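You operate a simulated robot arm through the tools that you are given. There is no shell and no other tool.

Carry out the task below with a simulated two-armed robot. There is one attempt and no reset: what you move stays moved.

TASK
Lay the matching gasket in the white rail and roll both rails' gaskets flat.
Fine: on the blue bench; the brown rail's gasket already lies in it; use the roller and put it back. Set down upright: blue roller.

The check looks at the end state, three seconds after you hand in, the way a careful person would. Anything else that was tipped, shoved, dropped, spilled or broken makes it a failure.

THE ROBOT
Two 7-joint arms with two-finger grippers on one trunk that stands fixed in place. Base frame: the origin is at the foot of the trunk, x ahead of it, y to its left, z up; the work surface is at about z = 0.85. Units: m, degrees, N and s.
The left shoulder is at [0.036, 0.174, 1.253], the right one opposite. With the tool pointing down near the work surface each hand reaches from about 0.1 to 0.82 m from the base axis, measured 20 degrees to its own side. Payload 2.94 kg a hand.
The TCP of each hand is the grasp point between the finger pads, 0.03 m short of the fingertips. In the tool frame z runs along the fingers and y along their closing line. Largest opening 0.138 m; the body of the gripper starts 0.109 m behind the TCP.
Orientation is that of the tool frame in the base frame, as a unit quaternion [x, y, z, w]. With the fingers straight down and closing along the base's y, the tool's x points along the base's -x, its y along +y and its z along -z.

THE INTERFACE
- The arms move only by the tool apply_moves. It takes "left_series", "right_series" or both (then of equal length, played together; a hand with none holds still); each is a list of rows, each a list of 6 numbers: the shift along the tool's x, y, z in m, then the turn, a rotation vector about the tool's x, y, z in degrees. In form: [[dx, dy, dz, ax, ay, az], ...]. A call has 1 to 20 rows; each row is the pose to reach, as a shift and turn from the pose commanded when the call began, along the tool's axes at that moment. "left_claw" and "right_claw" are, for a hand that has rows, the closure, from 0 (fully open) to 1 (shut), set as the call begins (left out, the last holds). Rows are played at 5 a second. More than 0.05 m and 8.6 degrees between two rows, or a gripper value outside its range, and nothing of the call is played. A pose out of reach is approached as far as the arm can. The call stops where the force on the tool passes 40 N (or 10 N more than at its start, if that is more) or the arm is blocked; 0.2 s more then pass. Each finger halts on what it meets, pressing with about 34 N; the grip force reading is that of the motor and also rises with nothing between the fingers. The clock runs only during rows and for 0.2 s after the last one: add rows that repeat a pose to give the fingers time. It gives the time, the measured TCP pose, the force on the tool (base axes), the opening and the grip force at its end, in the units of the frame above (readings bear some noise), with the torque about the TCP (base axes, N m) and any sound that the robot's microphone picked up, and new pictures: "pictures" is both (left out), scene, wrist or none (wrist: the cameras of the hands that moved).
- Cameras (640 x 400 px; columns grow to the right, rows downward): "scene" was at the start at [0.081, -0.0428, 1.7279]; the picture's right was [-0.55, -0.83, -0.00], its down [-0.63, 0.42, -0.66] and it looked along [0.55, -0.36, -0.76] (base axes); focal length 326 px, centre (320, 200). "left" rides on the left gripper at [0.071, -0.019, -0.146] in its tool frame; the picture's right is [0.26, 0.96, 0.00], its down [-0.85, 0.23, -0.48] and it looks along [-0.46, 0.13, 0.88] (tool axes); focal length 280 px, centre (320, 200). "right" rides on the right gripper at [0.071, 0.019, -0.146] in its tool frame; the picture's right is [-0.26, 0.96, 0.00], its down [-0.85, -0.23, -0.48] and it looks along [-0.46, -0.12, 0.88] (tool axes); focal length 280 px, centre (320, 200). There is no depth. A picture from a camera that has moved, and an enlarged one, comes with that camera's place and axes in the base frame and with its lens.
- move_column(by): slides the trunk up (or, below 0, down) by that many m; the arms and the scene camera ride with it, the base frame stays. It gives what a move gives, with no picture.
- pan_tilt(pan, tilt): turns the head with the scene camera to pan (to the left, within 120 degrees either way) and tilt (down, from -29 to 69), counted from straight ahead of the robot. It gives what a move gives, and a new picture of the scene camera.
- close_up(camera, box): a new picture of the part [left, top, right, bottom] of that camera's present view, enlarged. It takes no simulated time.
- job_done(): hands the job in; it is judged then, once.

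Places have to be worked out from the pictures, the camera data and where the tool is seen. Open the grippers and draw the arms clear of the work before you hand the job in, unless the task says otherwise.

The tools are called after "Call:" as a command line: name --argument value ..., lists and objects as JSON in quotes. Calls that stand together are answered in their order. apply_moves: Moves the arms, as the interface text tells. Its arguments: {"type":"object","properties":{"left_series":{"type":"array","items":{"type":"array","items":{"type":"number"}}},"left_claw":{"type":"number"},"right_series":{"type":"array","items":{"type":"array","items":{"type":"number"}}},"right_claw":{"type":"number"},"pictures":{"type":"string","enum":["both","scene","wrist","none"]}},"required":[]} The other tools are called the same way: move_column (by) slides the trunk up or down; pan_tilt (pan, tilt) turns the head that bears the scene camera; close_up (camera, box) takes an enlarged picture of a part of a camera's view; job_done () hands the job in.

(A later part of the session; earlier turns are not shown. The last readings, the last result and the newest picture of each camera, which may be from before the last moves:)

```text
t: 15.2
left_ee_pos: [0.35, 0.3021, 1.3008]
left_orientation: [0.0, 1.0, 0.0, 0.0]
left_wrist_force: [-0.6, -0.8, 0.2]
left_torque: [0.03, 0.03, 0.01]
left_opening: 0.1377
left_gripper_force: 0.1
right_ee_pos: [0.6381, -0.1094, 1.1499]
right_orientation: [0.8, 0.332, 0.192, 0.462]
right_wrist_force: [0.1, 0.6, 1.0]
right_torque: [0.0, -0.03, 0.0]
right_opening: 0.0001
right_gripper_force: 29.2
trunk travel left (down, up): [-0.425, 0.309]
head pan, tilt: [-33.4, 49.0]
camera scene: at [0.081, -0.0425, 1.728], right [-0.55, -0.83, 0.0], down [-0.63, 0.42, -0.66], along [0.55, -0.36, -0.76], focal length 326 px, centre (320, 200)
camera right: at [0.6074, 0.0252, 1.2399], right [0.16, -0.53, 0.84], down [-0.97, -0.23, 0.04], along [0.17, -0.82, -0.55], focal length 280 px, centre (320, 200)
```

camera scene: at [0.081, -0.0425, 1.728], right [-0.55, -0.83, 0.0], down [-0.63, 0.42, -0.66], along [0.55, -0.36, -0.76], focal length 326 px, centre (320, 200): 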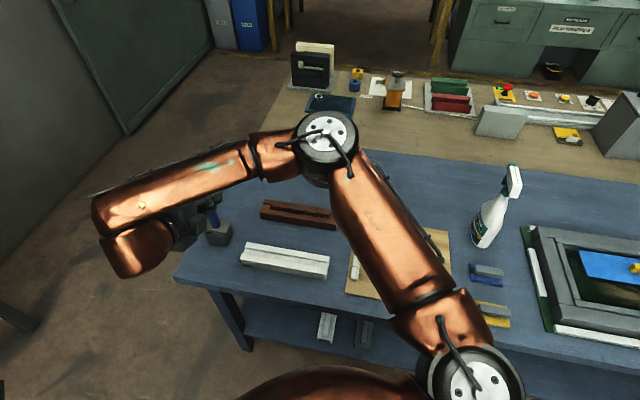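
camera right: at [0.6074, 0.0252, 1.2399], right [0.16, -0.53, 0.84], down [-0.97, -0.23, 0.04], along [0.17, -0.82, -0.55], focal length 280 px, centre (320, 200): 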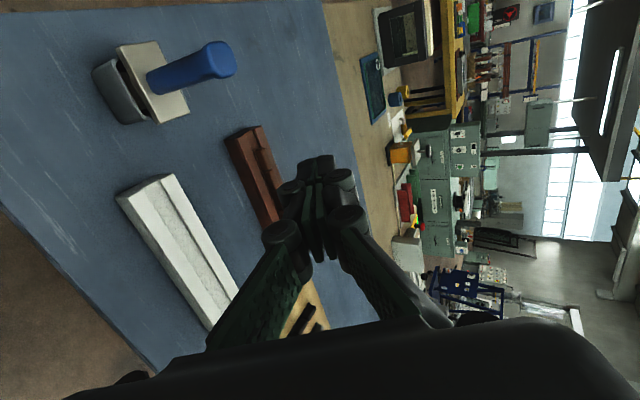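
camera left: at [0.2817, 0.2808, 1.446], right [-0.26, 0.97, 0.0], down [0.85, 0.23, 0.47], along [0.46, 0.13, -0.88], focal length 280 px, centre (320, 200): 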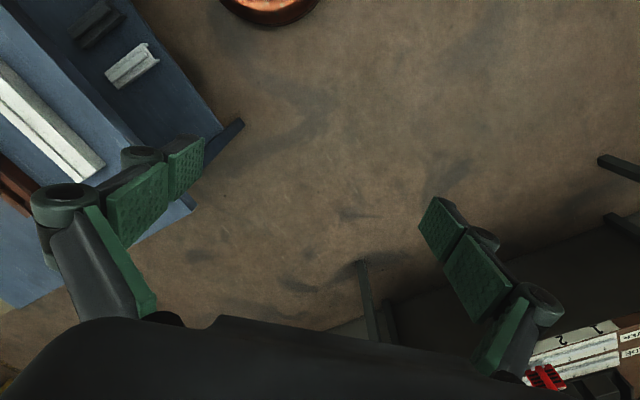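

The lean is reachable. I'll un-lean and return above the near end of the gasket at about (0.408,-0.3765), with the claw opened to about 45 mm.

Call:
apply_moves --right_series '[[0, 0, 0, 7.5, 0, 0], [0, 0, 0, 15, 0, 0], [0, 0, 0, 22.5, 0, 0], [0, 0, 0, 30, 0, 0], [0, 0, 0, 37.5, 0, 0], [0, 0, 0, 45, 0, 0], [0, 0, 0, 52.5, 0, 0], [0, 0, 0, 60, 0, 0], [0, 0, 0, 60, 0, 0]]' --pictures "none"

Call:
apply_moves --right_series '[[-0.032, 0.0024, 0.0, 0, 0, -8.1], [-0.064, 0.0047, 0.0, 0, 0, -16.2], [-0.0958, 0.007, 0.0, 0, 0, -24.3], [-0.1278, 0.0095, 0.02, 0, 0, -32.4], [-0.1597, 0.0118, 0.04, 0, 0, -40.5], [-0.1917, 0.0142, 0.06, 0, 0, -48.5], [-0.2236, 0.0165, 0.08, 0, 0, -56.6], [-0.2556, 0.019, 0.1, 0, 0, -64.7], [-0.2875, 0.0213, 0.12, 0, 0, -72.8], [-0.3195, 0.0236, 0.14, 0, 0, -80.9], [-0.3514, 0.026, 0.15, 0, 0, -89], [-0.3514, 0.026, 0.15, 0, 0, -89]]' --right_claw 0.67 --pictures "wrist"

Call:
close_up --camera "right" --box '[240, 100, 400, 200]'

```text
t: 17.2
left_ee_pos: [0.3502, 0.3016, 1.3008]
left_orientation: [0.0, 1.0, 0.001, 0.001]
left_wrist_force: [0.4, 0.1, -0.5]
left_torque: [-0.01, -0.03, -0.02]
left_opening: 0.1377
left_gripper_force: 0.0
right_ee_pos: [0.6392, -0.1099, 1.1507]
right_orientation: [0.923, 0.384, 0.0, -0.002]
right_wrist_force: [-0.1, -0.4, -0.4]
right_torque: [0.03, -0.02, 0.02]
right_opening: 0.0
right_gripper_force: 28.7
trunk travel left (down, up): [-0.425, 0.309]
head pan, tilt: [-33.4, 49.0]
```

```text
t: 19.8
left_ee_pos: [0.352, 0.3014, 1.3002]
left_orientation: [0.0, 1.0, 0.0, -0.001]
left_wrist_force: [-0.2, 0.6, -0.7]
left_torque: [0.0, 0.05, -0.01]
left_opening: 0.138
left_gripper_force: 0.1
right_ee_pos: [0.4103, -0.3761, 0.9998]
right_orientation: [0.39, 0.921, -0.001, 0.0]
right_wrist_force: [1.4, 0.9, 1.2]
right_torque: [-0.03, 0.02, 0.0]
right_opening: 0.0456
right_gripper_force: 0.1
trunk travel left (down, up): [-0.425, 0.309]
head pan, tilt: [-33.4, 49.0]
camera right: at [0.3751, -0.31, 1.1466], right [0.87, 0.48, 0.0], down [0.43, -0.77, 0.48], along [0.23, -0.42, -0.88], focal length 280 px, centre (320, 200)
```

right: 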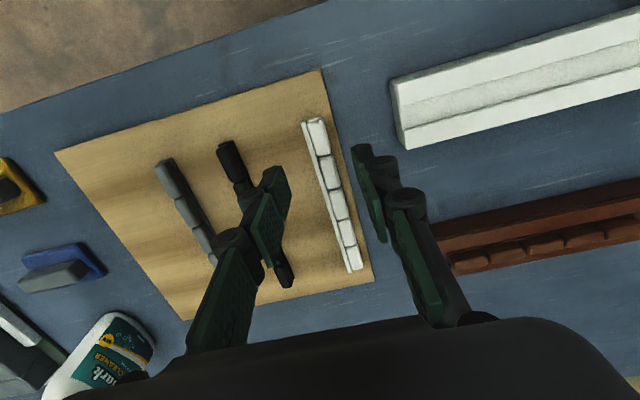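

```text
4.00 times, centred on (320, 150) of right
camera zoom: at [0.3751, -0.31, 1.1466], right [0.87, 0.48, 0.0], down [0.43, -0.77, 0.48], along [0.23, -0.42, -0.88], focal length 1122 px, centre (320, 400)
```

zoom: 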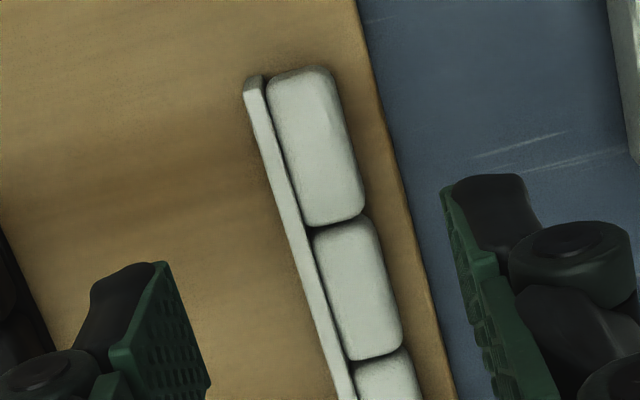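

The bead sits about 4 mm toward -y of the closing centre, so I'll correct that and a small yaw error, and descend until the fingertips are at about 0.862.

Call:
apply_moves --right_series '[[-0.002, -0.004, 0.035, 0, 0, -1], [-0.002, -0.004, 0.07, 0, 0, -1], [-0.002, -0.004, 0.095, 0, 0, -1], [-0.002, -0.004, 0.108, 0, 0, -1], [-0.002, -0.004, 0.108, 0, 0, -1]]' --pictures "wrist"

Call:
close_up --camera "right" --box '[240, 100, 400, 200]'

```text
t: 21.0
left_ee_pos: [0.3515, 0.3021, 1.3004]
left_orientation: [0.0, 1.0, 0.0, 0.0]
left_wrist_force: [0.0, 0.0, 0.2]
left_torque: [-0.01, -0.01, -0.04]
left_opening: 0.138
left_gripper_force: 0.0
right_ee_pos: [0.4073, -0.3787, 0.8934]
right_orientation: [0.382, 0.924, 0.0, 0.0]
right_wrist_force: [0.6, -0.6, 0.1]
right_torque: [0.03, 0.01, -0.02]
right_opening: 0.0454
right_gripper_force: 0.1
trunk travel left (down, up): [-0.425, 0.309]
head pan, tilt: [-33.4, 49.0]
camera right: at [0.3718, -0.3144, 1.0388], right [0.87, 0.5, 0.0], down [0.44, -0.76, 0.48], along [0.24, -0.41, -0.88], focal length 280 px, centre (320, 200)
```

right: 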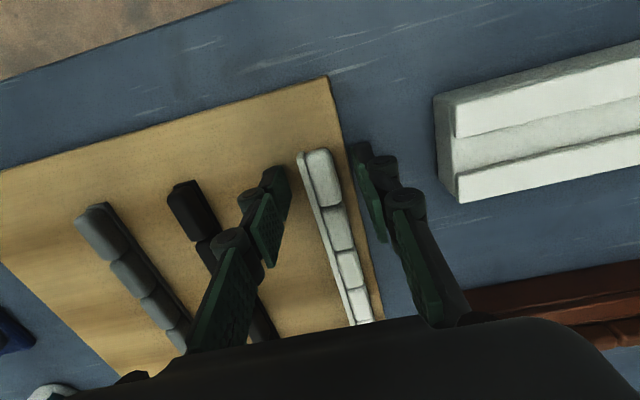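

```text
4.00 times, centred on (320, 150) of right
camera zoom: at [0.3718, -0.3144, 1.0388], right [0.87, 0.5, 0.0], down [0.44, -0.76, 0.48], along [0.24, -0.41, -0.88], focal length 1122 px, centre (320, 400)
```

zoom: 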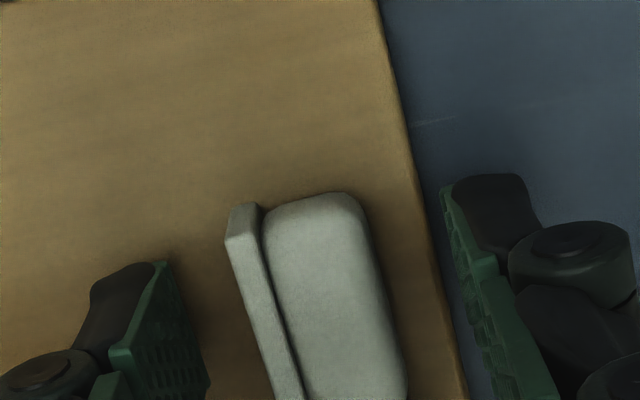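

It's well centred and about 15 mm from the end, so I'll close now.

Call:
apply_moves --right_series '[[0, 0, 0, 0, 0, 0], [0, 0, 0, 0, 0, 0], [0, 0, 0, 0, 0, 0], [0, 0, 0, 0, 0, 0], [0, 0, 0, 0, 0, 0], [0, 0, 0, 0, 0, 0]]' --right_claw 1.0 --pictures "wrist"

Call:
close_up --camera "right" --box '[240, 100, 400, 200]'

```text
t: 22.4
left_ee_pos: [0.3513, 0.3008, 1.3001]
left_orientation: [0.0, 1.0, 0.0, 0.0]
left_wrist_force: [0.3, 0.4, 0.1]
left_torque: [-0.03, -0.03, 0.0]
left_opening: 0.1381
left_gripper_force: 0.2
right_ee_pos: [0.407, -0.38, 0.893]
right_orientation: [0.382, 0.924, -0.001, 0.0]
right_wrist_force: [0.1, -0.3, 0.5]
right_torque: [0.04, 0.02, 0.03]
right_opening: 0.0212
right_gripper_force: 34.5
trunk travel left (down, up): [-0.425, 0.309]
head pan, tilt: [-33.4, 49.0]
camera right: at [0.3719, -0.3145, 1.0389], right [0.87, 0.5, 0.0], down [0.44, -0.76, 0.48], along [0.24, -0.41, -0.88], focal length 280 px, centre (320, 200)
```

right: 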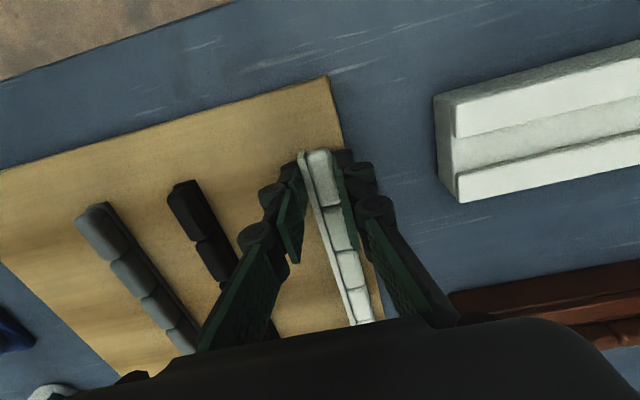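

```text
4.00 times, centred on (320, 150) of right
camera zoom: at [0.3719, -0.3145, 1.0389], right [0.87, 0.5, 0.0], down [0.44, -0.76, 0.48], along [0.24, -0.41, -0.88], focal length 1122 px, centre (320, 400)
```

zoom: 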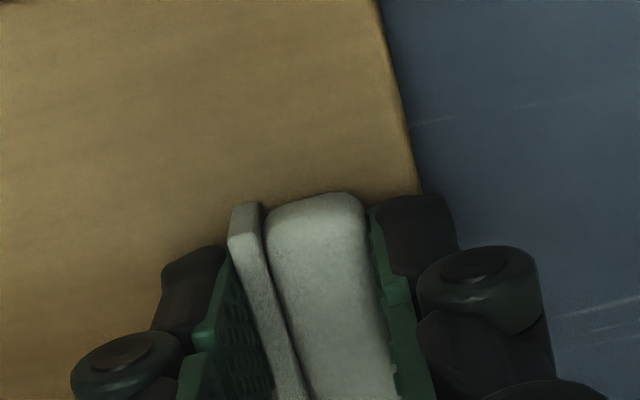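

It is gripped at 21.2 mm, which is the gasket's full height. I'll lift gently by 25 mm to test.

Call:
apply_moves --right_series '[[0, 0, -0.002, 0, 0, 0], [0, 0, -0.005, 0, 0, 0], [0, 0, -0.01, 0, 0, 0], [0, 0, -0.017, 0, 0, 0], [0, 0, -0.025, 0, 0, 0], [0, 0, -0.025, 0, 0, 0]]' --pictures "both"

Call:
close_up --camera "scene" --box '[320, 200, 440, 300]'

```text
t: 23.8
left_ee_pos: [0.3505, 0.3011, 1.2996]
left_orientation: [-0.001, 1.0, 0.0, 0.0]
left_wrist_force: [0.5, 0.6, 0.0]
left_torque: [0.04, -0.02, 0.0]
left_opening: 0.1379
left_gripper_force: 0.1
right_ee_pos: [0.4066, -0.3799, 0.9174]
right_orientation: [0.382, 0.924, -0.001, -0.001]
right_wrist_force: [-1.4, 0.4, 0.0]
right_torque: [0.0, 0.05, 0.04]
right_opening: 0.0211
right_gripper_force: 34.3
trunk travel left (down, up): [-0.425, 0.309]
head pan, tilt: [-33.4, 49.0]
camera scene: at [0.081, -0.0424, 1.7279], right [-0.55, -0.83, 0.0], down [-0.63, 0.42, -0.66], along [0.55, -0.36, -0.76], focal length 326 px, centre (320, 200)
camera right: at [0.3718, -0.3147, 1.0635], right [0.87, 0.5, 0.0], down [0.44, -0.76, 0.48], along [0.24, -0.41, -0.88], focal length 280 px, centre (320, 200)
```

scene: 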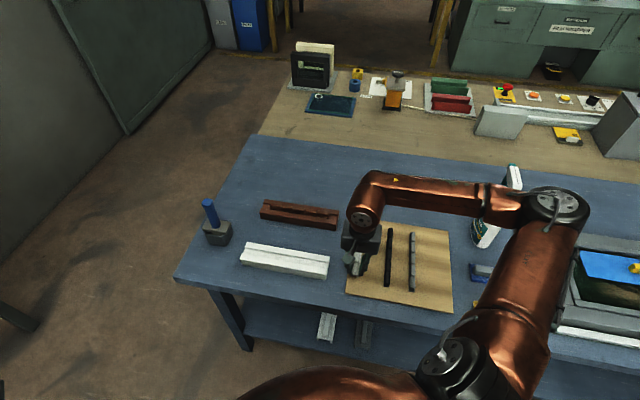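
right: 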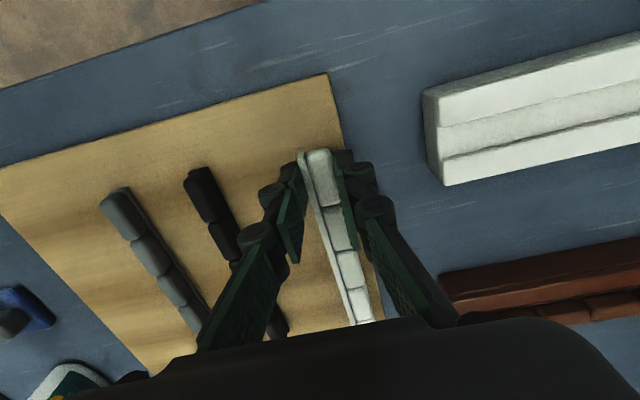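

```text
4.00 times, centred on (380, 250) of scene
camera zoom: at [0.081, -0.0424, 1.7279], right [-0.55, -0.83, 0.0], down [-0.63, 0.42, -0.66], along [0.55, -0.36, -0.76], focal length 1302 px, centre (80, 0)
```

zoom: 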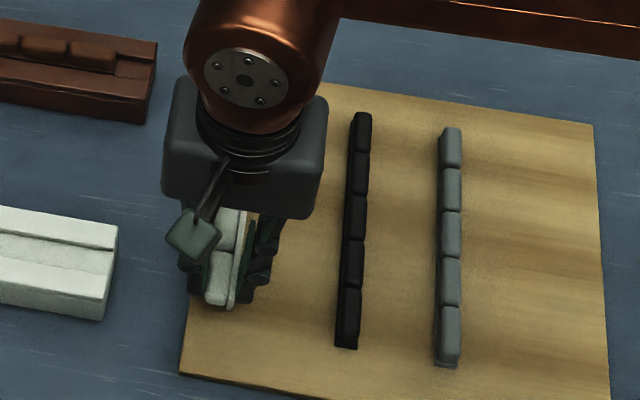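

The gasket is held firmly and comes up level. I'll lift it and carry it toward the far end of the white rail, turning +90° on the way.

Call:
apply_moves --right_series '[[0, 0, -0.03, 0, 0, 0], [0, 0, -0.07, 0, 0, 0], [0, 0, -0.11, 0, 0, 0], [0, 0, -0.15, 0, 0, 0], [0.001, 0.033, -0.17, 0, 0, 8.18], [0.002, 0.066, -0.19, 0, 0, 16.36], [0.003, 0.099, -0.203, 0, 0, 24.54], [0.004, 0.132, -0.203, 0, 0, 32.72], [0.005, 0.165, -0.203, 0, 0, 40.9], [0.006, 0.198, -0.203, 0, 0, 49.08], [0.007, 0.231, -0.203, 0, 0, 57.26], [0.008, 0.264, -0.203, 0, 0, 65.44], [0.009, 0.297, -0.203, 0, 0, 73.62], [0.01, 0.33, -0.203, 0, 0, 81.8], [0.012, 0.3619, -0.203, 0, 0, 90], [0.012, 0.3619, -0.203, 0, 0, 90]]'

```text
t: 27.2
left_ee_pos: [0.3517, 0.3016, 1.3009]
left_orientation: [-0.001, 1.0, -0.001, 0.001]
left_wrist_force: [0.0, -0.1, 0.7]
left_torque: [-0.02, -0.01, -0.03]
left_opening: 0.1377
left_gripper_force: 0.0
right_ee_pos: [0.6539, -0.1152, 1.1217]
right_orientation: [0.924, 0.382, 0.0, 0.0]
right_wrist_force: [-0.3, -0.8, -0.6]
right_torque: [0.06, -0.05, 0.03]
right_opening: 0.021
right_gripper_force: 34.1
trunk travel left (down, up): [-0.425, 0.309]
head pan, tilt: [-33.4, 49.0]
camera scene: at [0.0805, -0.0433, 1.728], right [-0.55, -0.83, 0.0], down [-0.63, 0.42, -0.66], along [0.55, -0.36, -0.76], focal length 326 px, centre (320, 200)
camera right: at [0.7193, -0.0785, 1.2665], right [0.5, -0.87, 0.0], down [-0.76, -0.44, 0.48], along [-0.41, -0.24, -0.88], focal length 280 px, centre (320, 200)
```

scene: 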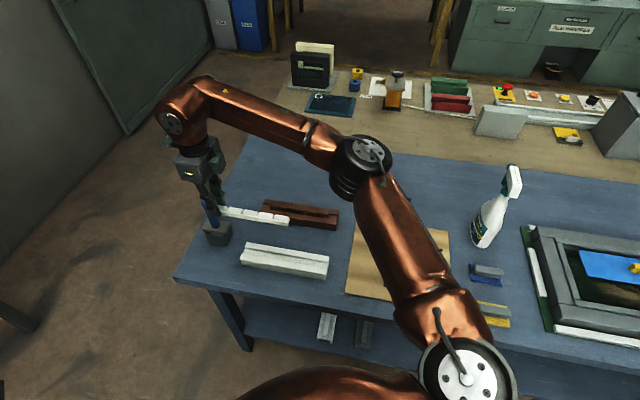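
right: 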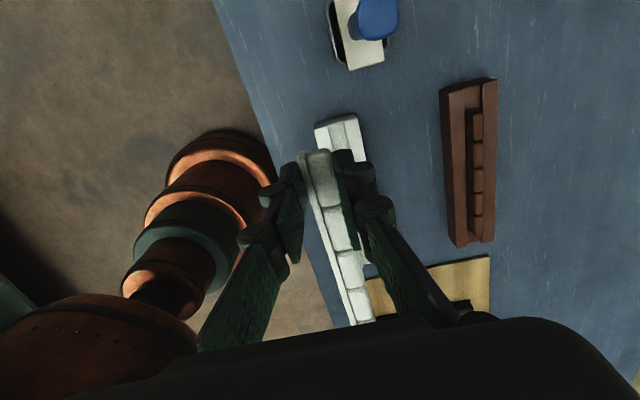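

It's held steady. I'll zoom for a second estimate of the rail's far end before leaning.

Call:
close_up --camera "right" --box '[280, 100, 400, 175]'

Call:
apply_moves --right_series '[[0, 0, 0, -7.5, 0, 0], [0, 0, 0, -15, 0, 0], [0, 0, 0, -22.5, 0, 0], [0, 0, 0, -30, 0, 0], [0, 0, 0, -37.5, 0, 0], [0, 0, 0, -45, 0, 0], [0, 0, 0, -52.5, 0, 0], [0, 0, 0, -60, 0, 0], [0, 0, 0, -60, 0, 0]]'

Call:
close_up --camera "right" --box '[80, 20, 400, 220]'

Call:
close_up --camera "scene" --box '[170, 160, 360, 290]'

```text
5.33 times, centred on (340, 138) of right
camera zoom: at [0.7193, -0.0785, 1.2665], right [0.5, -0.87, 0.0], down [-0.76, -0.44, 0.48], along [-0.41, -0.24, -0.88], focal length 1495 px, centre (213, 533)
```

zoom: 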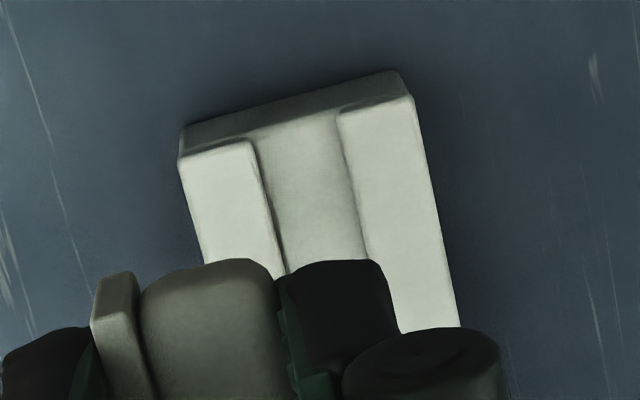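

```text
t: 29.2
left_ee_pos: [0.3513, 0.3024, 1.3]
left_orientation: [0.001, 1.0, 0.0, -0.001]
left_wrist_force: [-0.1, 0.4, -0.8]
left_torque: [0.04, 0.0, -0.01]
left_opening: 0.1382
left_gripper_force: 0.0
right_ee_pos: [0.6547, -0.1151, 1.1193]
right_orientation: [0.799, 0.332, 0.193, 0.463]
right_wrist_force: [0.4, -0.1, -1.0]
right_torque: [0.07, -0.02, -0.01]
right_opening: 0.021
right_gripper_force: 34.0
trunk travel left (down, up): [-0.425, 0.309]
head pan, tilt: [-33.4, 49.0]
camera scene: at [0.081, -0.0425, 1.728], right [-0.55, -0.83, 0.0], down [-0.63, 0.42, -0.66], along [0.55, -0.36, -0.76], focal length 326 px, centre (320, 200)
camera right: at [0.6232, 0.0186, 1.2099], right [0.16, -0.53, 0.84], down [-0.97, -0.23, 0.04], along [0.17, -0.82, -0.55], focal length 280 px, centre (320, 200)
```

scene: 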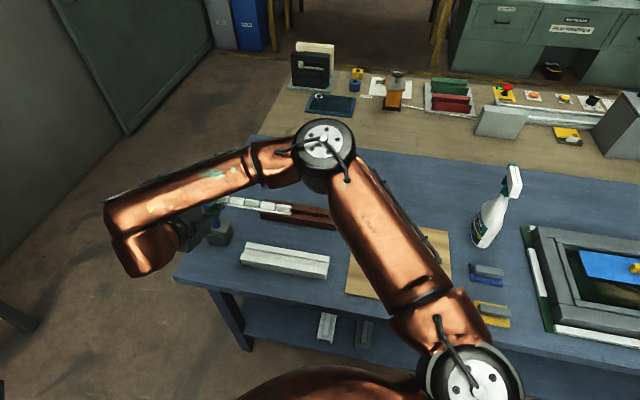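
right: 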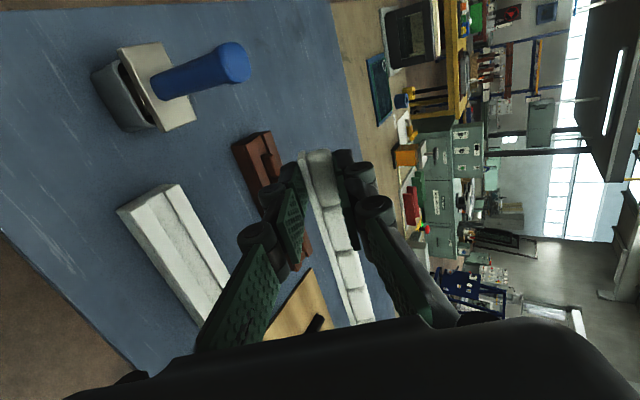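

```text
2.00 times, centred on (240, 120) of right
camera zoom: at [0.6232, 0.0186, 1.2099], right [0.16, -0.53, 0.84], down [-0.97, -0.23, 0.04], along [0.17, -0.82, -0.55], focal length 561 px, centre (480, 360)
```

zoom: 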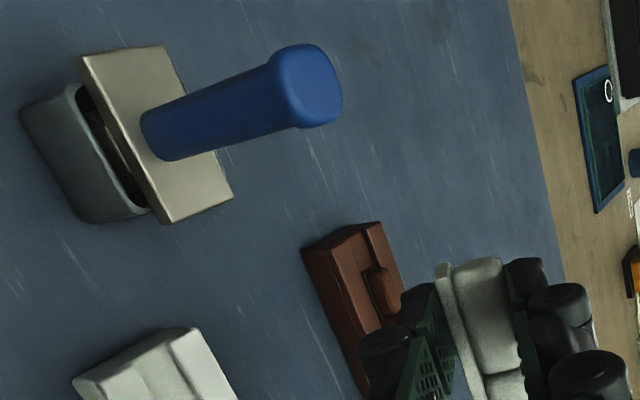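

```text
3.08 times, centred on (265, 225) of scene
camera zoom: at [0.081, -0.0425, 1.728], right [-0.55, -0.83, 0.0], down [-0.63, 0.42, -0.66], along [0.55, -0.36, -0.76], focal length 1002 px, centre (489, 123)
```

zoom: 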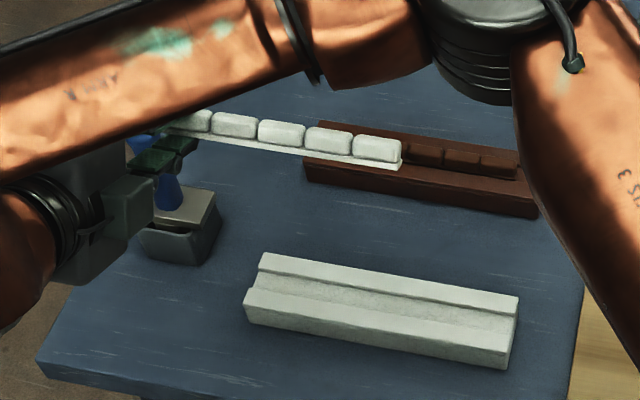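

The rail corner estimates agree (top z≈0.890), and the projected gasket end matches the picture, so its yaw is good. I'll descend to about 25 mm above the rail and check.

Call:
apply_moves --right_series '[[0, -0.0303, 0.0175, 0, 0, 0], [0, -0.0606, 0.035, 0, 0, 0], [0, -0.0909, 0.0525, 0, 0, 0], [0, -0.1212, 0.07, 0, 0, 0], [0, -0.1507, 0.087, 0, 0, 0], [0, -0.1507, 0.087, 0, 0, 0]]'

Call:
close_up --camera "scene" --box '[180, 200, 340, 300]'

Call:
close_up --camera "right" --box '[160, 100, 400, 250]'

```text
t: 30.6
left_ee_pos: [0.3516, 0.3002, 1.3011]
left_orientation: [0.0, 1.0, 0.0, 0.001]
left_wrist_force: [0.0, 0.1, 0.1]
left_torque: [0.0, -0.03, 0.01]
left_opening: 0.1381
left_gripper_force: 0.1
right_ee_pos: [0.654, -0.1148, 0.9467]
right_orientation: [0.8, 0.332, 0.192, 0.461]
right_wrist_force: [0.0, -0.2, 1.0]
right_torque: [0.06, -0.02, 0.0]
right_opening: 0.021
right_gripper_force: 33.8
trunk travel left (down, up): [-0.425, 0.309]
head pan, tilt: [-33.4, 49.0]
camera scene: at [0.0806, -0.0418, 1.728], right [-0.55, -0.83, 0.0], down [-0.63, 0.42, -0.66], along [0.55, -0.36, -0.76], focal length 326 px, centre (320, 200)
camera right: at [0.6229, 0.0198, 1.0361], right [0.16, -0.53, 0.84], down [-0.97, -0.23, 0.04], along [0.17, -0.82, -0.55], focal length 280 px, centre (320, 200)
```

scene: 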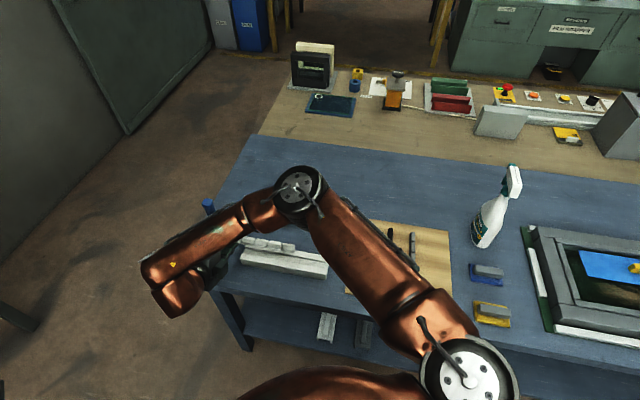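
right: 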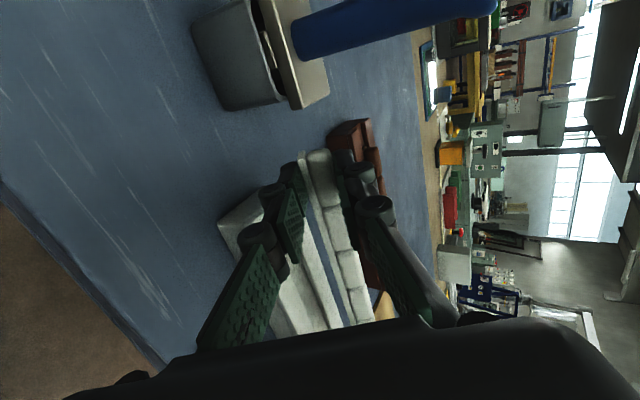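

```text
4.00 times, centred on (260, 250) of scene
camera zoom: at [0.0806, -0.0418, 1.728], right [-0.55, -0.83, 0.0], down [-0.63, 0.42, -0.66], along [0.55, -0.36, -0.76], focal length 1302 px, centre (560, 0)
```

zoom: 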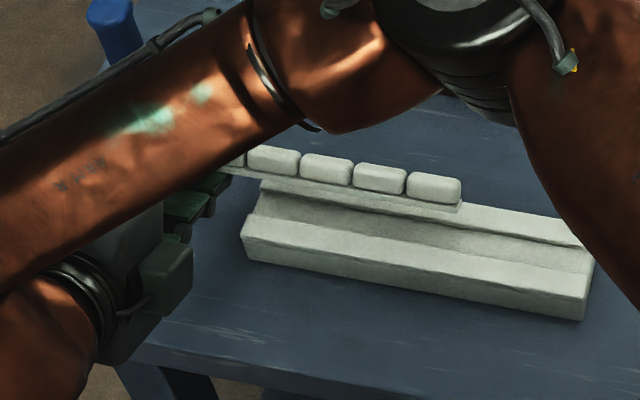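

```text
2.67 times, centred on (280, 175) of right
camera zoom: at [0.6229, 0.0198, 1.0361], right [0.16, -0.53, 0.84], down [-0.97, -0.23, 0.04], along [0.17, -0.82, -0.55], focal length 748 px, centre (427, 267)
```

zoom: 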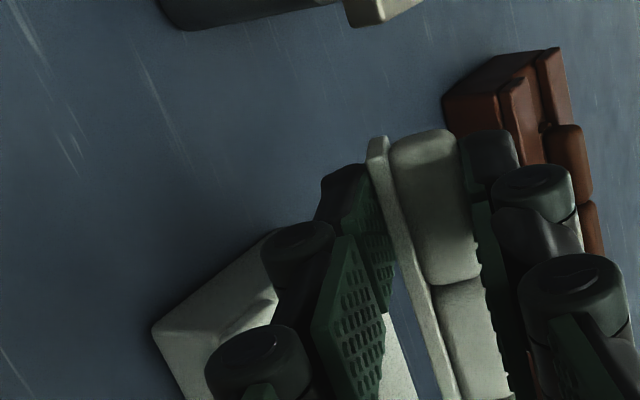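

Call:
close_up --camera "scene" --box '[235, 232, 335, 294]'

```text
6.40 times, centred on (285, 263) of scene
camera zoom: at [0.0806, -0.0418, 1.728], right [-0.55, -0.83, 0.0], down [-0.63, 0.42, -0.66], along [0.55, -0.36, -0.76], focal length 2084 px, centre (544, -203)
```

zoom: 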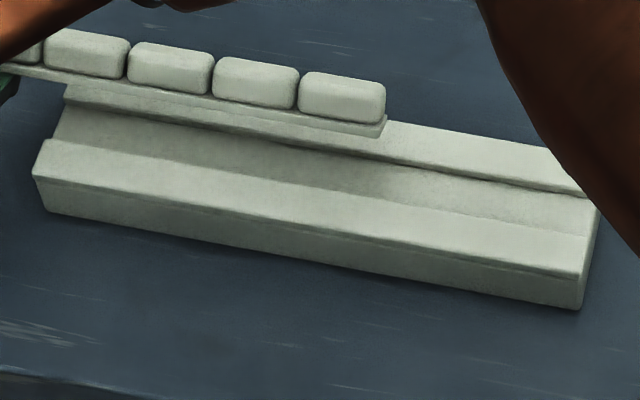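

The projected gasket corner matches to within 2 px; relative to the groove it should sit about 2.5 mm further toward the front. I'll shift by that much, lower to just above the shoulders, and re-check.

Call:
apply_moves --right_series '[[0, -0.0075, 0.0034, 0, 0, 0], [0, -0.015, 0.0068, 0, 0, 0], [0, -0.0226, 0.0102, 0, 0, 0], [0, -0.0226, 0.0102, 0, 0, 0]]' --pictures "none"

Call:
close_up --camera "scene" --box '[235, 232, 335, 294]'

Call:
close_up --camera "right" --box '[160, 100, 400, 340]'

```text
t: 31.6
left_ee_pos: [0.3515, 0.3018, 1.2995]
left_orientation: [0.0, 1.0, 0.0, 0.0]
left_wrist_force: [0.0, 1.0, -0.2]
left_torque: [0.01, 0.02, -0.03]
left_opening: 0.138
left_gripper_force: 0.0
right_ee_pos: [0.6535, -0.1126, 0.9211]
right_orientation: [0.8, 0.332, 0.192, 0.462]
right_wrist_force: [-0.1, 0.6, 0.2]
right_torque: [0.06, -0.05, 0.0]
right_opening: 0.021
right_gripper_force: 33.6
trunk travel left (down, up): [-0.425, 0.309]
head pan, tilt: [-33.4, 49.0]
```

```text
6.40 times, centred on (285, 263) of scene
camera zoom: at [0.0809, -0.0418, 1.728], right [-0.55, -0.83, 0.0], down [-0.63, 0.42, -0.66], along [0.55, -0.36, -0.76], focal length 2084 px, centre (544, -203)
```

zoom: 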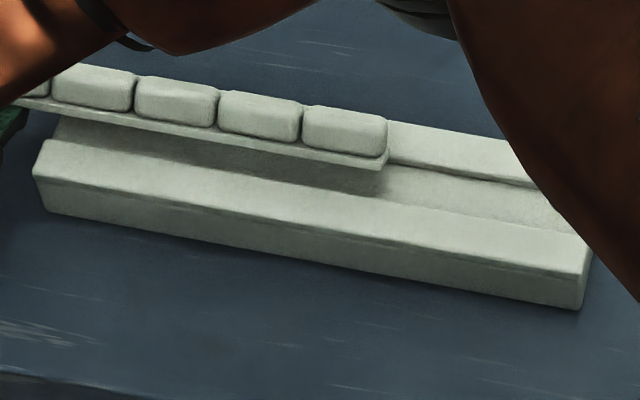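

```text
1.67 times, centred on (280, 220) of right
camera zoom: at [0.6216, 0.0212, 1.0114], right [0.16, -0.53, 0.84], down [-0.97, -0.23, 0.04], along [0.17, -0.82, -0.55], focal length 467 px, centre (387, 167)
```

zoom: 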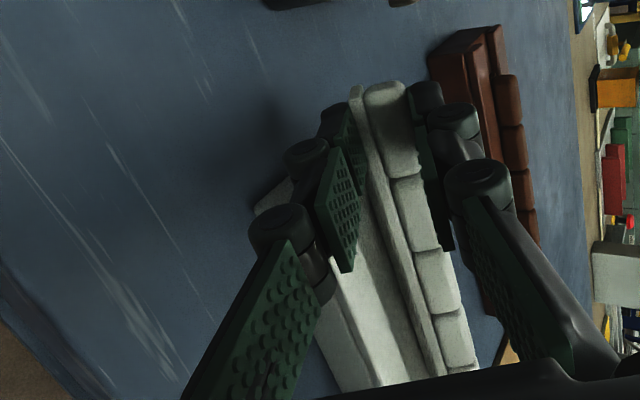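

It's tracking well toward the groove. I'll shift 2 mm more toward the front and lower 8 mm in small steps, watching the force.

Call:
apply_moves --right_series '[[0, -0.0026, 0.0004, 0, 0, 0], [0, -0.0044, 0.0008, 0, 0, 0], [0, -0.0062, 0.0015, 0, 0, 0], [0, -0.0079, 0.0023, 0, 0, 0], [0, -0.0079, 0.0023, 0, 0, 0]]' --pictures "none"

Call:
close_up --camera "scene" --box '[235, 232, 335, 294]'

```text
t: 32.8
left_ee_pos: [0.3521, 0.3005, 1.2996]
left_orientation: [0.001, 1.0, 0.0, 0.0]
left_wrist_force: [-0.2, 0.2, -0.2]
left_torque: [-0.04, 0.01, 0.0]
left_opening: 0.138
left_gripper_force: 0.0
right_ee_pos: [0.6517, -0.1119, 0.9137]
right_orientation: [0.799, 0.332, 0.191, 0.463]
right_wrist_force: [1.0, -0.7, -0.9]
right_torque: [0.0, 0.03, -0.03]
right_opening: 0.021
right_gripper_force: 33.9
trunk travel left (down, up): [-0.425, 0.309]
head pan, tilt: [-33.4, 49.0]
```

```text
6.40 times, centred on (285, 263) of scene
camera zoom: at [0.081, -0.0417, 1.728], right [-0.55, -0.83, 0.0], down [-0.63, 0.42, -0.66], along [0.55, -0.36, -0.76], focal length 2084 px, centre (544, -203)
```

zoom: 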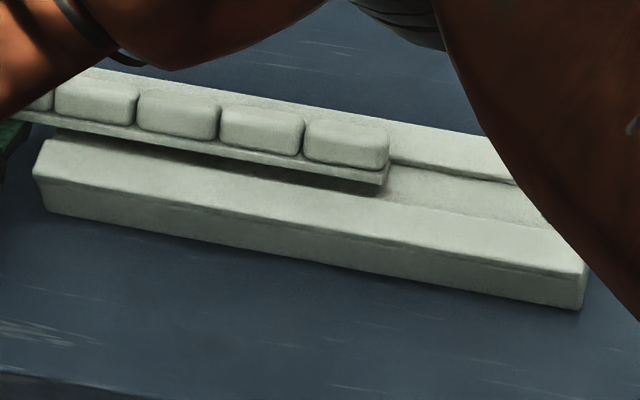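

There's no contact yet, so I'll go down 3 mm more in 1 mm steps.

Call:
apply_moves --right_series '[[0, -0.0009, 0.0005, 0, 0, 0], [0, -0.0017, 0.001, 0, 0, 0], [0, -0.0026, 0.0015, 0, 0, 0], [0, -0.0026, 0.0015, 0, 0, 0]]' --pictures "none"

Call:
close_up --camera "scene" --box '[235, 232, 335, 294]'

```text
t: 33.8
left_ee_pos: [0.3502, 0.3019, 1.2998]
left_orientation: [0.0, 1.0, 0.0, 0.0]
left_wrist_force: [0.1, -0.1, 0.1]
left_torque: [0.0, 0.02, -0.02]
left_opening: 0.1383
left_gripper_force: 0.1
right_ee_pos: [0.6515, -0.1114, 0.9117]
right_orientation: [0.8, 0.333, 0.191, 0.462]
right_wrist_force: [-0.2, 1.0, -0.6]
right_torque: [0.05, -0.03, -0.02]
right_opening: 0.0208
right_gripper_force: 34.9
trunk travel left (down, up): [-0.425, 0.309]
head pan, tilt: [-33.4, 49.0]
```

```text
6.40 times, centred on (285, 263) of scene
camera zoom: at [0.081, -0.0417, 1.728], right [-0.55, -0.83, 0.0], down [-0.63, 0.42, -0.66], along [0.55, -0.36, -0.76], focal length 2084 px, centre (544, -203)
```

zoom: 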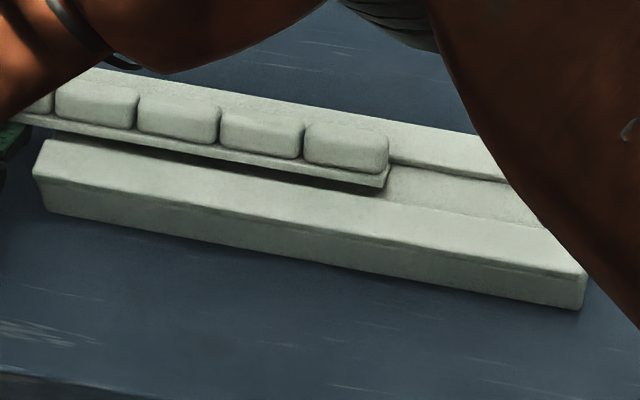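

Still no contact, so 3 mm more.

Call:
apply_moves --right_series '[[0, -0.0009, 0.0005, 0, 0, 0], [0, -0.0017, 0.001, 0, 0, 0], [0, -0.0026, 0.0015, 0, 0, 0], [0, -0.0026, 0.0015, 0, 0, 0]]' --pictures "none"

Call:
close_up --camera "scene" --box '[235, 232, 335, 294]'

```text
t: 34.8
left_ee_pos: [0.3519, 0.3015, 1.3009]
left_orientation: [0.0, 1.0, 0.0, -0.001]
left_wrist_force: [-1.1, 0.7, -0.2]
left_torque: [0.0, 0.02, 0.0]
left_opening: 0.1379
left_gripper_force: 0.1
right_ee_pos: [0.6509, -0.1109, 0.9084]
right_orientation: [0.8, 0.332, 0.191, 0.462]
right_wrist_force: [0.7, -0.3, 0.2]
right_torque: [0.04, -0.03, 0.01]
right_opening: 0.0209
right_gripper_force: 33.7
trunk travel left (down, up): [-0.425, 0.309]
head pan, tilt: [-33.4, 49.0]
```

```text
6.40 times, centred on (285, 263) of scene
camera zoom: at [0.081, -0.0417, 1.728], right [-0.55, -0.83, 0.0], down [-0.63, 0.42, -0.66], along [0.55, -0.36, -0.76], focal length 2084 px, centre (544, -203)
```

zoom: 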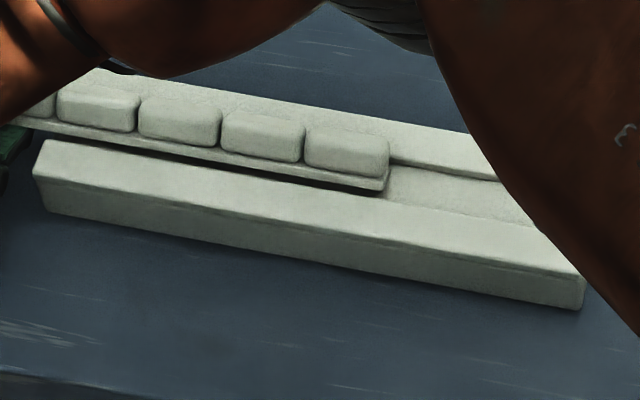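

Still free at z≈0.908, with the gasket edge approaching the front shoulder line. I'll lower 3 mm more.

Call:
apply_moves --right_series '[[0, -0.0009, 0.0005, 0, 0, 0], [0, -0.0017, 0.001, 0, 0, 0], [0, -0.0026, 0.0015, 0, 0, 0], [0, -0.0026, 0.0015, 0, 0, 0]]' --pictures "wrist"

Call:
close_up --camera "scene" --box '[235, 232, 335, 294]'

Call:
close_up --camera "right" --box '[240, 120, 400, 320]'

```text
t: 35.8
left_ee_pos: [0.3509, 0.3033, 1.3009]
left_orientation: [0.0, 1.0, 0.0, 0.0]
left_wrist_force: [-0.5, -0.4, 0.8]
left_torque: [-0.01, 0.02, 0.02]
left_opening: 0.138
left_gripper_force: 0.2
right_ee_pos: [0.6521, -0.1116, 0.9071]
right_orientation: [0.799, 0.332, 0.192, 0.464]
right_wrist_force: [-1.0, 0.4, 12.4]
right_torque: [-0.38, 0.01, -0.06]
right_opening: 0.021
right_gripper_force: 34.1
trunk travel left (down, up): [-0.425, 0.309]
head pan, tilt: [-33.4, 49.0]
camera right: at [0.6199, 0.0224, 0.996], right [0.15, -0.52, 0.84], down [-0.97, -0.23, 0.04], along [0.17, -0.82, -0.55], focal length 280 px, centre (320, 200)
```

right: 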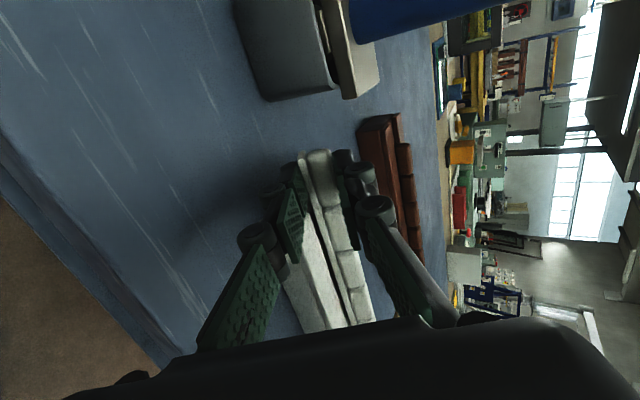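

```text
6.40 times, centred on (285, 263) of scene
camera zoom: at [0.0794, -0.0412, 1.7282], right [-0.55, -0.83, 0.0], down [-0.63, 0.42, -0.66], along [0.55, -0.36, -0.75], focal length 2084 px, centre (544, -203)
```

zoom: 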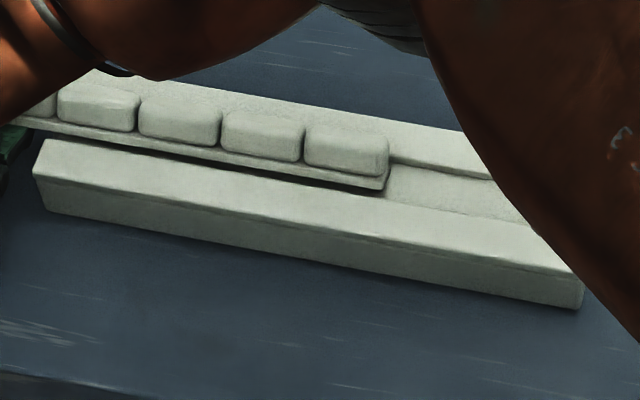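

```text
2.00 times, centred on (320, 220) of right
camera zoom: at [0.6199, 0.0224, 0.996], right [0.15, -0.52, 0.84], down [-0.97, -0.23, 0.04], along [0.17, -0.82, -0.55], focal length 561 px, centre (320, 160)
```

zoom: 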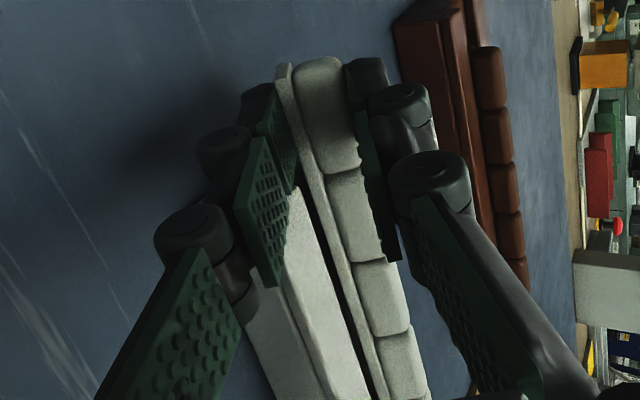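

Contact is now about 12 N, so the strip edge is resting on the groove floor (z≈0.880). By the image the gasket would land close to the front wall, so I'll ease up 1.5 mm and shift 2.5 mm toward the back before releasing.

Call:
apply_moves --right_series '[[0, 0.0013, -0.00075, 0, 0, 0], [0, 0.00255, 0.0014, 0, 0, 0], [0, 0.00255, 0.0014, 0, 0, 0]]' --pictures "none"

Call:
close_up --camera "scene" --box '[235, 232, 335, 294]'

```text
t: 36.6
left_ee_pos: [0.3504, 0.3017, 1.3009]
left_orientation: [0.001, 1.0, -0.001, 0.0]
left_wrist_force: [0.4, 0.4, 0.8]
left_torque: [0.0, 0.01, 0.02]
left_opening: 0.138
left_gripper_force: 0.0
right_ee_pos: [0.652, -0.1116, 0.9066]
right_orientation: [0.8, 0.333, 0.191, 0.461]
right_wrist_force: [-5.7, 4.5, 9.3]
right_torque: [-0.13, 0.07, -0.15]
right_opening: 0.021
right_gripper_force: 34.0
trunk travel left (down, up): [-0.425, 0.309]
head pan, tilt: [-33.4, 49.0]
```

```text
6.40 times, centred on (285, 263) of scene
camera zoom: at [0.0793, -0.0407, 1.7281], right [-0.55, -0.83, 0.0], down [-0.63, 0.41, -0.66], along [0.55, -0.36, -0.75], focal length 2084 px, centre (544, -203)
```

zoom: 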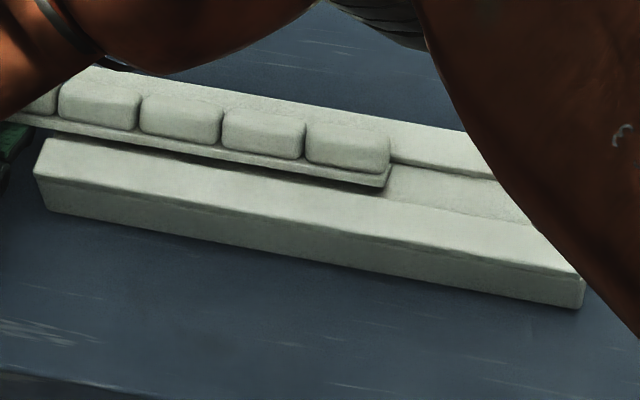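

The sideways force shows the edge is either against the back wall or stuck by friction. I'll raise 2.5 mm to break contact and read the free position.

Call:
apply_moves --right_series '[[0, 0.0011, -0.0006, 0, 0, 0], [0, 0.0022, -0.00125, 0, 0, 0], [0, 0.0022, -0.00125, 0, 0, 0]]' --pictures "none"

Call:
close_up --camera "scene" --box '[235, 232, 335, 294]'

```text
t: 37.4
left_ee_pos: [0.3517, 0.302, 1.2994]
left_orientation: [0.0, 1.0, 0.0, 0.0]
left_wrist_force: [0.0, -1.2, 0.7]
left_torque: [0.03, -0.02, -0.01]
left_opening: 0.138
left_gripper_force: 0.0
right_ee_pos: [0.6529, -0.1146, 0.9089]
right_orientation: [0.8, 0.331, 0.191, 0.462]
right_wrist_force: [-0.1, 0.5, -0.5]
right_torque: [0.03, -0.03, -0.02]
right_opening: 0.021
right_gripper_force: 34.0
trunk travel left (down, up): [-0.425, 0.309]
head pan, tilt: [-33.4, 49.0]
```

```text
6.40 times, centred on (285, 263) of scene
camera zoom: at [0.0812, -0.0417, 1.7279], right [-0.55, -0.83, 0.0], down [-0.63, 0.42, -0.66], along [0.55, -0.36, -0.76], focal length 2084 px, centre (544, -203)
```

zoom: 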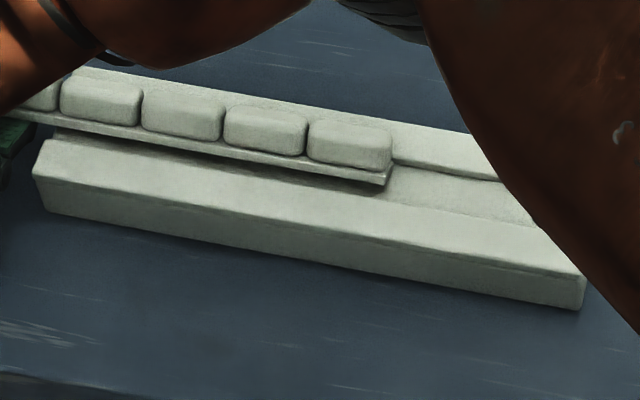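

It's free again, 3 mm further back and centred by my estimate. I'll lower 1.5 mm and open the claw so the gasket settles into the groove.

Call:
apply_moves --right_series '[[0, -0.0007, 0.0004, 0, 0, 0], [0, -0.0013, 0.00075, 0, 0, 0], [0, -0.0013, 0.00075, 0, 0, 0]]' --pictures "none"

Call:
apply_moves --right_series '[[0, 0, 0, 0, 0, 0], [0, 0, 0, 0, 0, 0], [0, 0, 0, 0, 0, 0], [0, 0, 0, 0, 0, 0]]' --right_claw 0.62 --pictures "wrist"

Call:
close_up --camera "scene" --box '[235, 232, 335, 294]'

Call:
close_up --camera "right" --box '[240, 120, 400, 320]'

```text
t: 38.2
left_ee_pos: [0.3519, 0.3014, 1.3003]
left_orientation: [0.0, 1.0, 0.0, 0.0]
left_wrist_force: [-0.1, 0.3, 0.4]
left_torque: [0.03, 0.03, 0.01]
left_opening: 0.1381
left_gripper_force: 0.1
right_ee_pos: [0.6531, -0.1135, 0.9068]
right_orientation: [0.8, 0.331, 0.191, 0.463]
right_wrist_force: [0.3, -0.6, -0.8]
right_torque: [0.01, -0.03, 0.0]
right_opening: 0.0207
right_gripper_force: 34.4
trunk travel left (down, up): [-0.425, 0.309]
head pan, tilt: [-33.4, 49.0]
```

```text
t: 39.2
left_ee_pos: [0.3515, 0.3018, 1.2997]
left_orientation: [0.0, 1.0, 0.0, 0.0]
left_wrist_force: [-0.6, 0.5, 0.0]
left_torque: [-0.02, 0.02, -0.02]
left_opening: 0.1379
left_gripper_force: 0.1
right_ee_pos: [0.6527, -0.1128, 0.9071]
right_orientation: [0.8, 0.332, 0.191, 0.462]
right_wrist_force: [-0.5, 0.4, 0.1]
right_torque: [0.02, 0.04, -0.01]
right_opening: 0.0524
right_gripper_force: 0.1
trunk travel left (down, up): [-0.425, 0.309]
head pan, tilt: [-33.4, 49.0]
camera right: at [0.6215, 0.0206, 0.9968], right [0.16, -0.53, 0.84], down [-0.97, -0.23, 0.04], along [0.17, -0.82, -0.55], focal length 280 px, centre (320, 200)
```

right: 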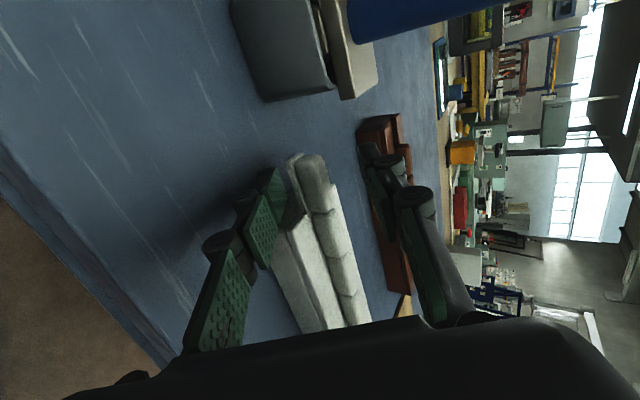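

```text
6.40 times, centred on (285, 263) of scene
camera zoom: at [0.081, -0.0416, 1.728], right [-0.55, -0.83, 0.0], down [-0.63, 0.42, -0.66], along [0.55, -0.36, -0.76], focal length 2084 px, centre (544, -203)
```

zoom: 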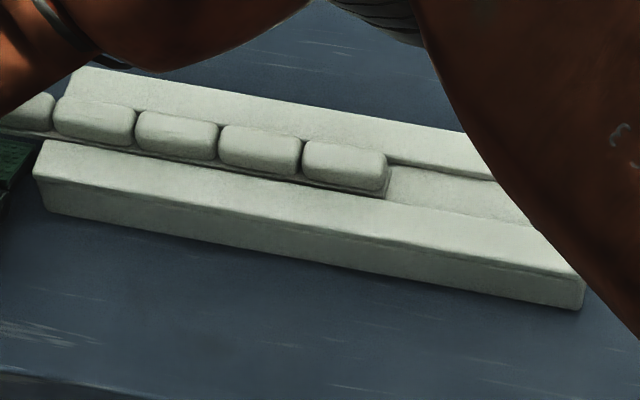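

```text
2.00 times, centred on (320, 220) of right
camera zoom: at [0.6215, 0.0206, 0.9968], right [0.16, -0.53, 0.84], down [-0.97, -0.23, 0.04], along [0.17, -0.82, -0.55], focal length 561 px, centre (320, 160)
```

zoom: 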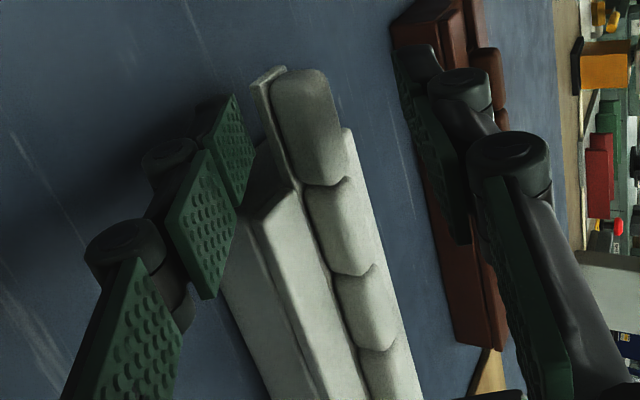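

The gasket has dropped upright into the groove with its gripped end overhanging. I'll withdraw the hand back along its fingers.

Call:
apply_moves --right_series '[[0, 0, -0.02, 0, 0, 0], [0, 0, -0.05, 0, 0, 0], [0, 0, -0.08, 0, 0, 0], [0, 0, -0.11, 0, 0, 0], [0, 0.035, -0.13, 0, 0, 0], [0, 0.07, -0.15, 0, 0, 0], [0, 0.11, -0.17, 0, 0, 0], [0, 0.15, -0.19, 0, 0, 0], [0, 0.15, -0.19, 0, 0, 0]]' --pictures "both"

Call:
close_up --camera "scene" --box '[220, 222, 350, 303]'

```text
t: 41.2
left_ee_pos: [0.3511, 0.3017, 1.2997]
left_orientation: [0.0, 1.0, 0.0, -0.001]
left_wrist_force: [-0.3, -1.0, 0.7]
left_torque: [-0.02, 0.03, 0.0]
left_opening: 0.138
left_gripper_force: 0.0
right_ee_pos: [0.5895, -0.0502, 1.1331]
right_orientation: [0.8, 0.333, 0.191, 0.462]
right_wrist_force: [0.6, 0.6, 0.0]
right_torque: [-0.01, -0.03, -0.01]
right_opening: 0.0525
right_gripper_force: 0.1
trunk travel left (down, up): [-0.425, 0.309]
head pan, tilt: [-33.4, 49.0]
camera scene: at [0.0819, -0.0411, 1.7279], right [-0.55, -0.83, 0.0], down [-0.63, 0.42, -0.66], along [0.55, -0.36, -0.76], focal length 326 px, centre (320, 200)
camera right: at [0.5587, 0.0846, 1.2221], right [0.16, -0.53, 0.84], down [-0.97, -0.23, 0.04], along [0.17, -0.82, -0.55], focal length 280 px, centre (320, 200)
```

scene: 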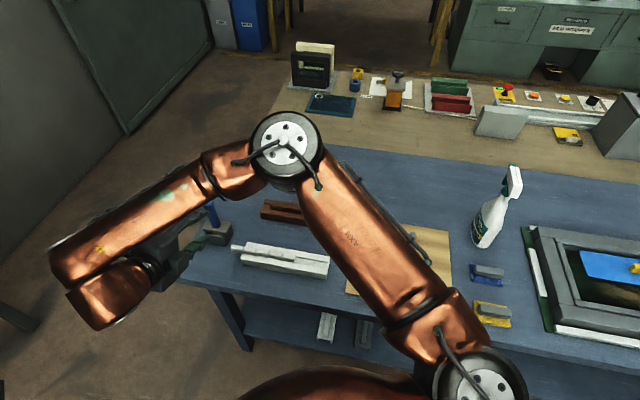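
right: 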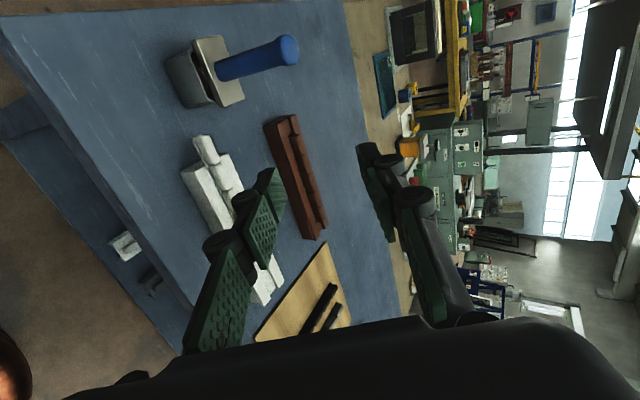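

```text
4.92 times, centred on (285, 262) of scene
camera zoom: at [0.0819, -0.0411, 1.7279], right [-0.55, -0.83, 0.0], down [-0.63, 0.42, -0.66], along [0.55, -0.36, -0.76], focal length 1603 px, centre (492, -108)
```

zoom: 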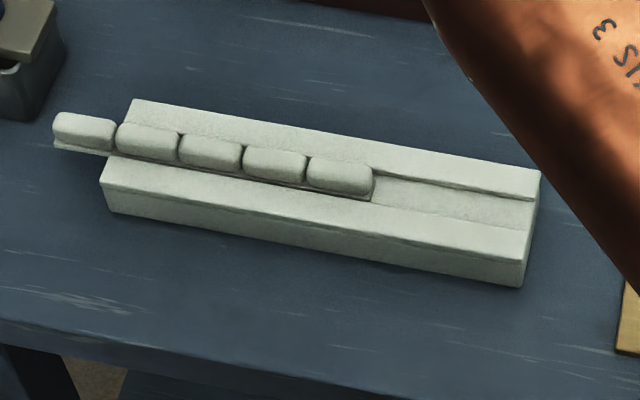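

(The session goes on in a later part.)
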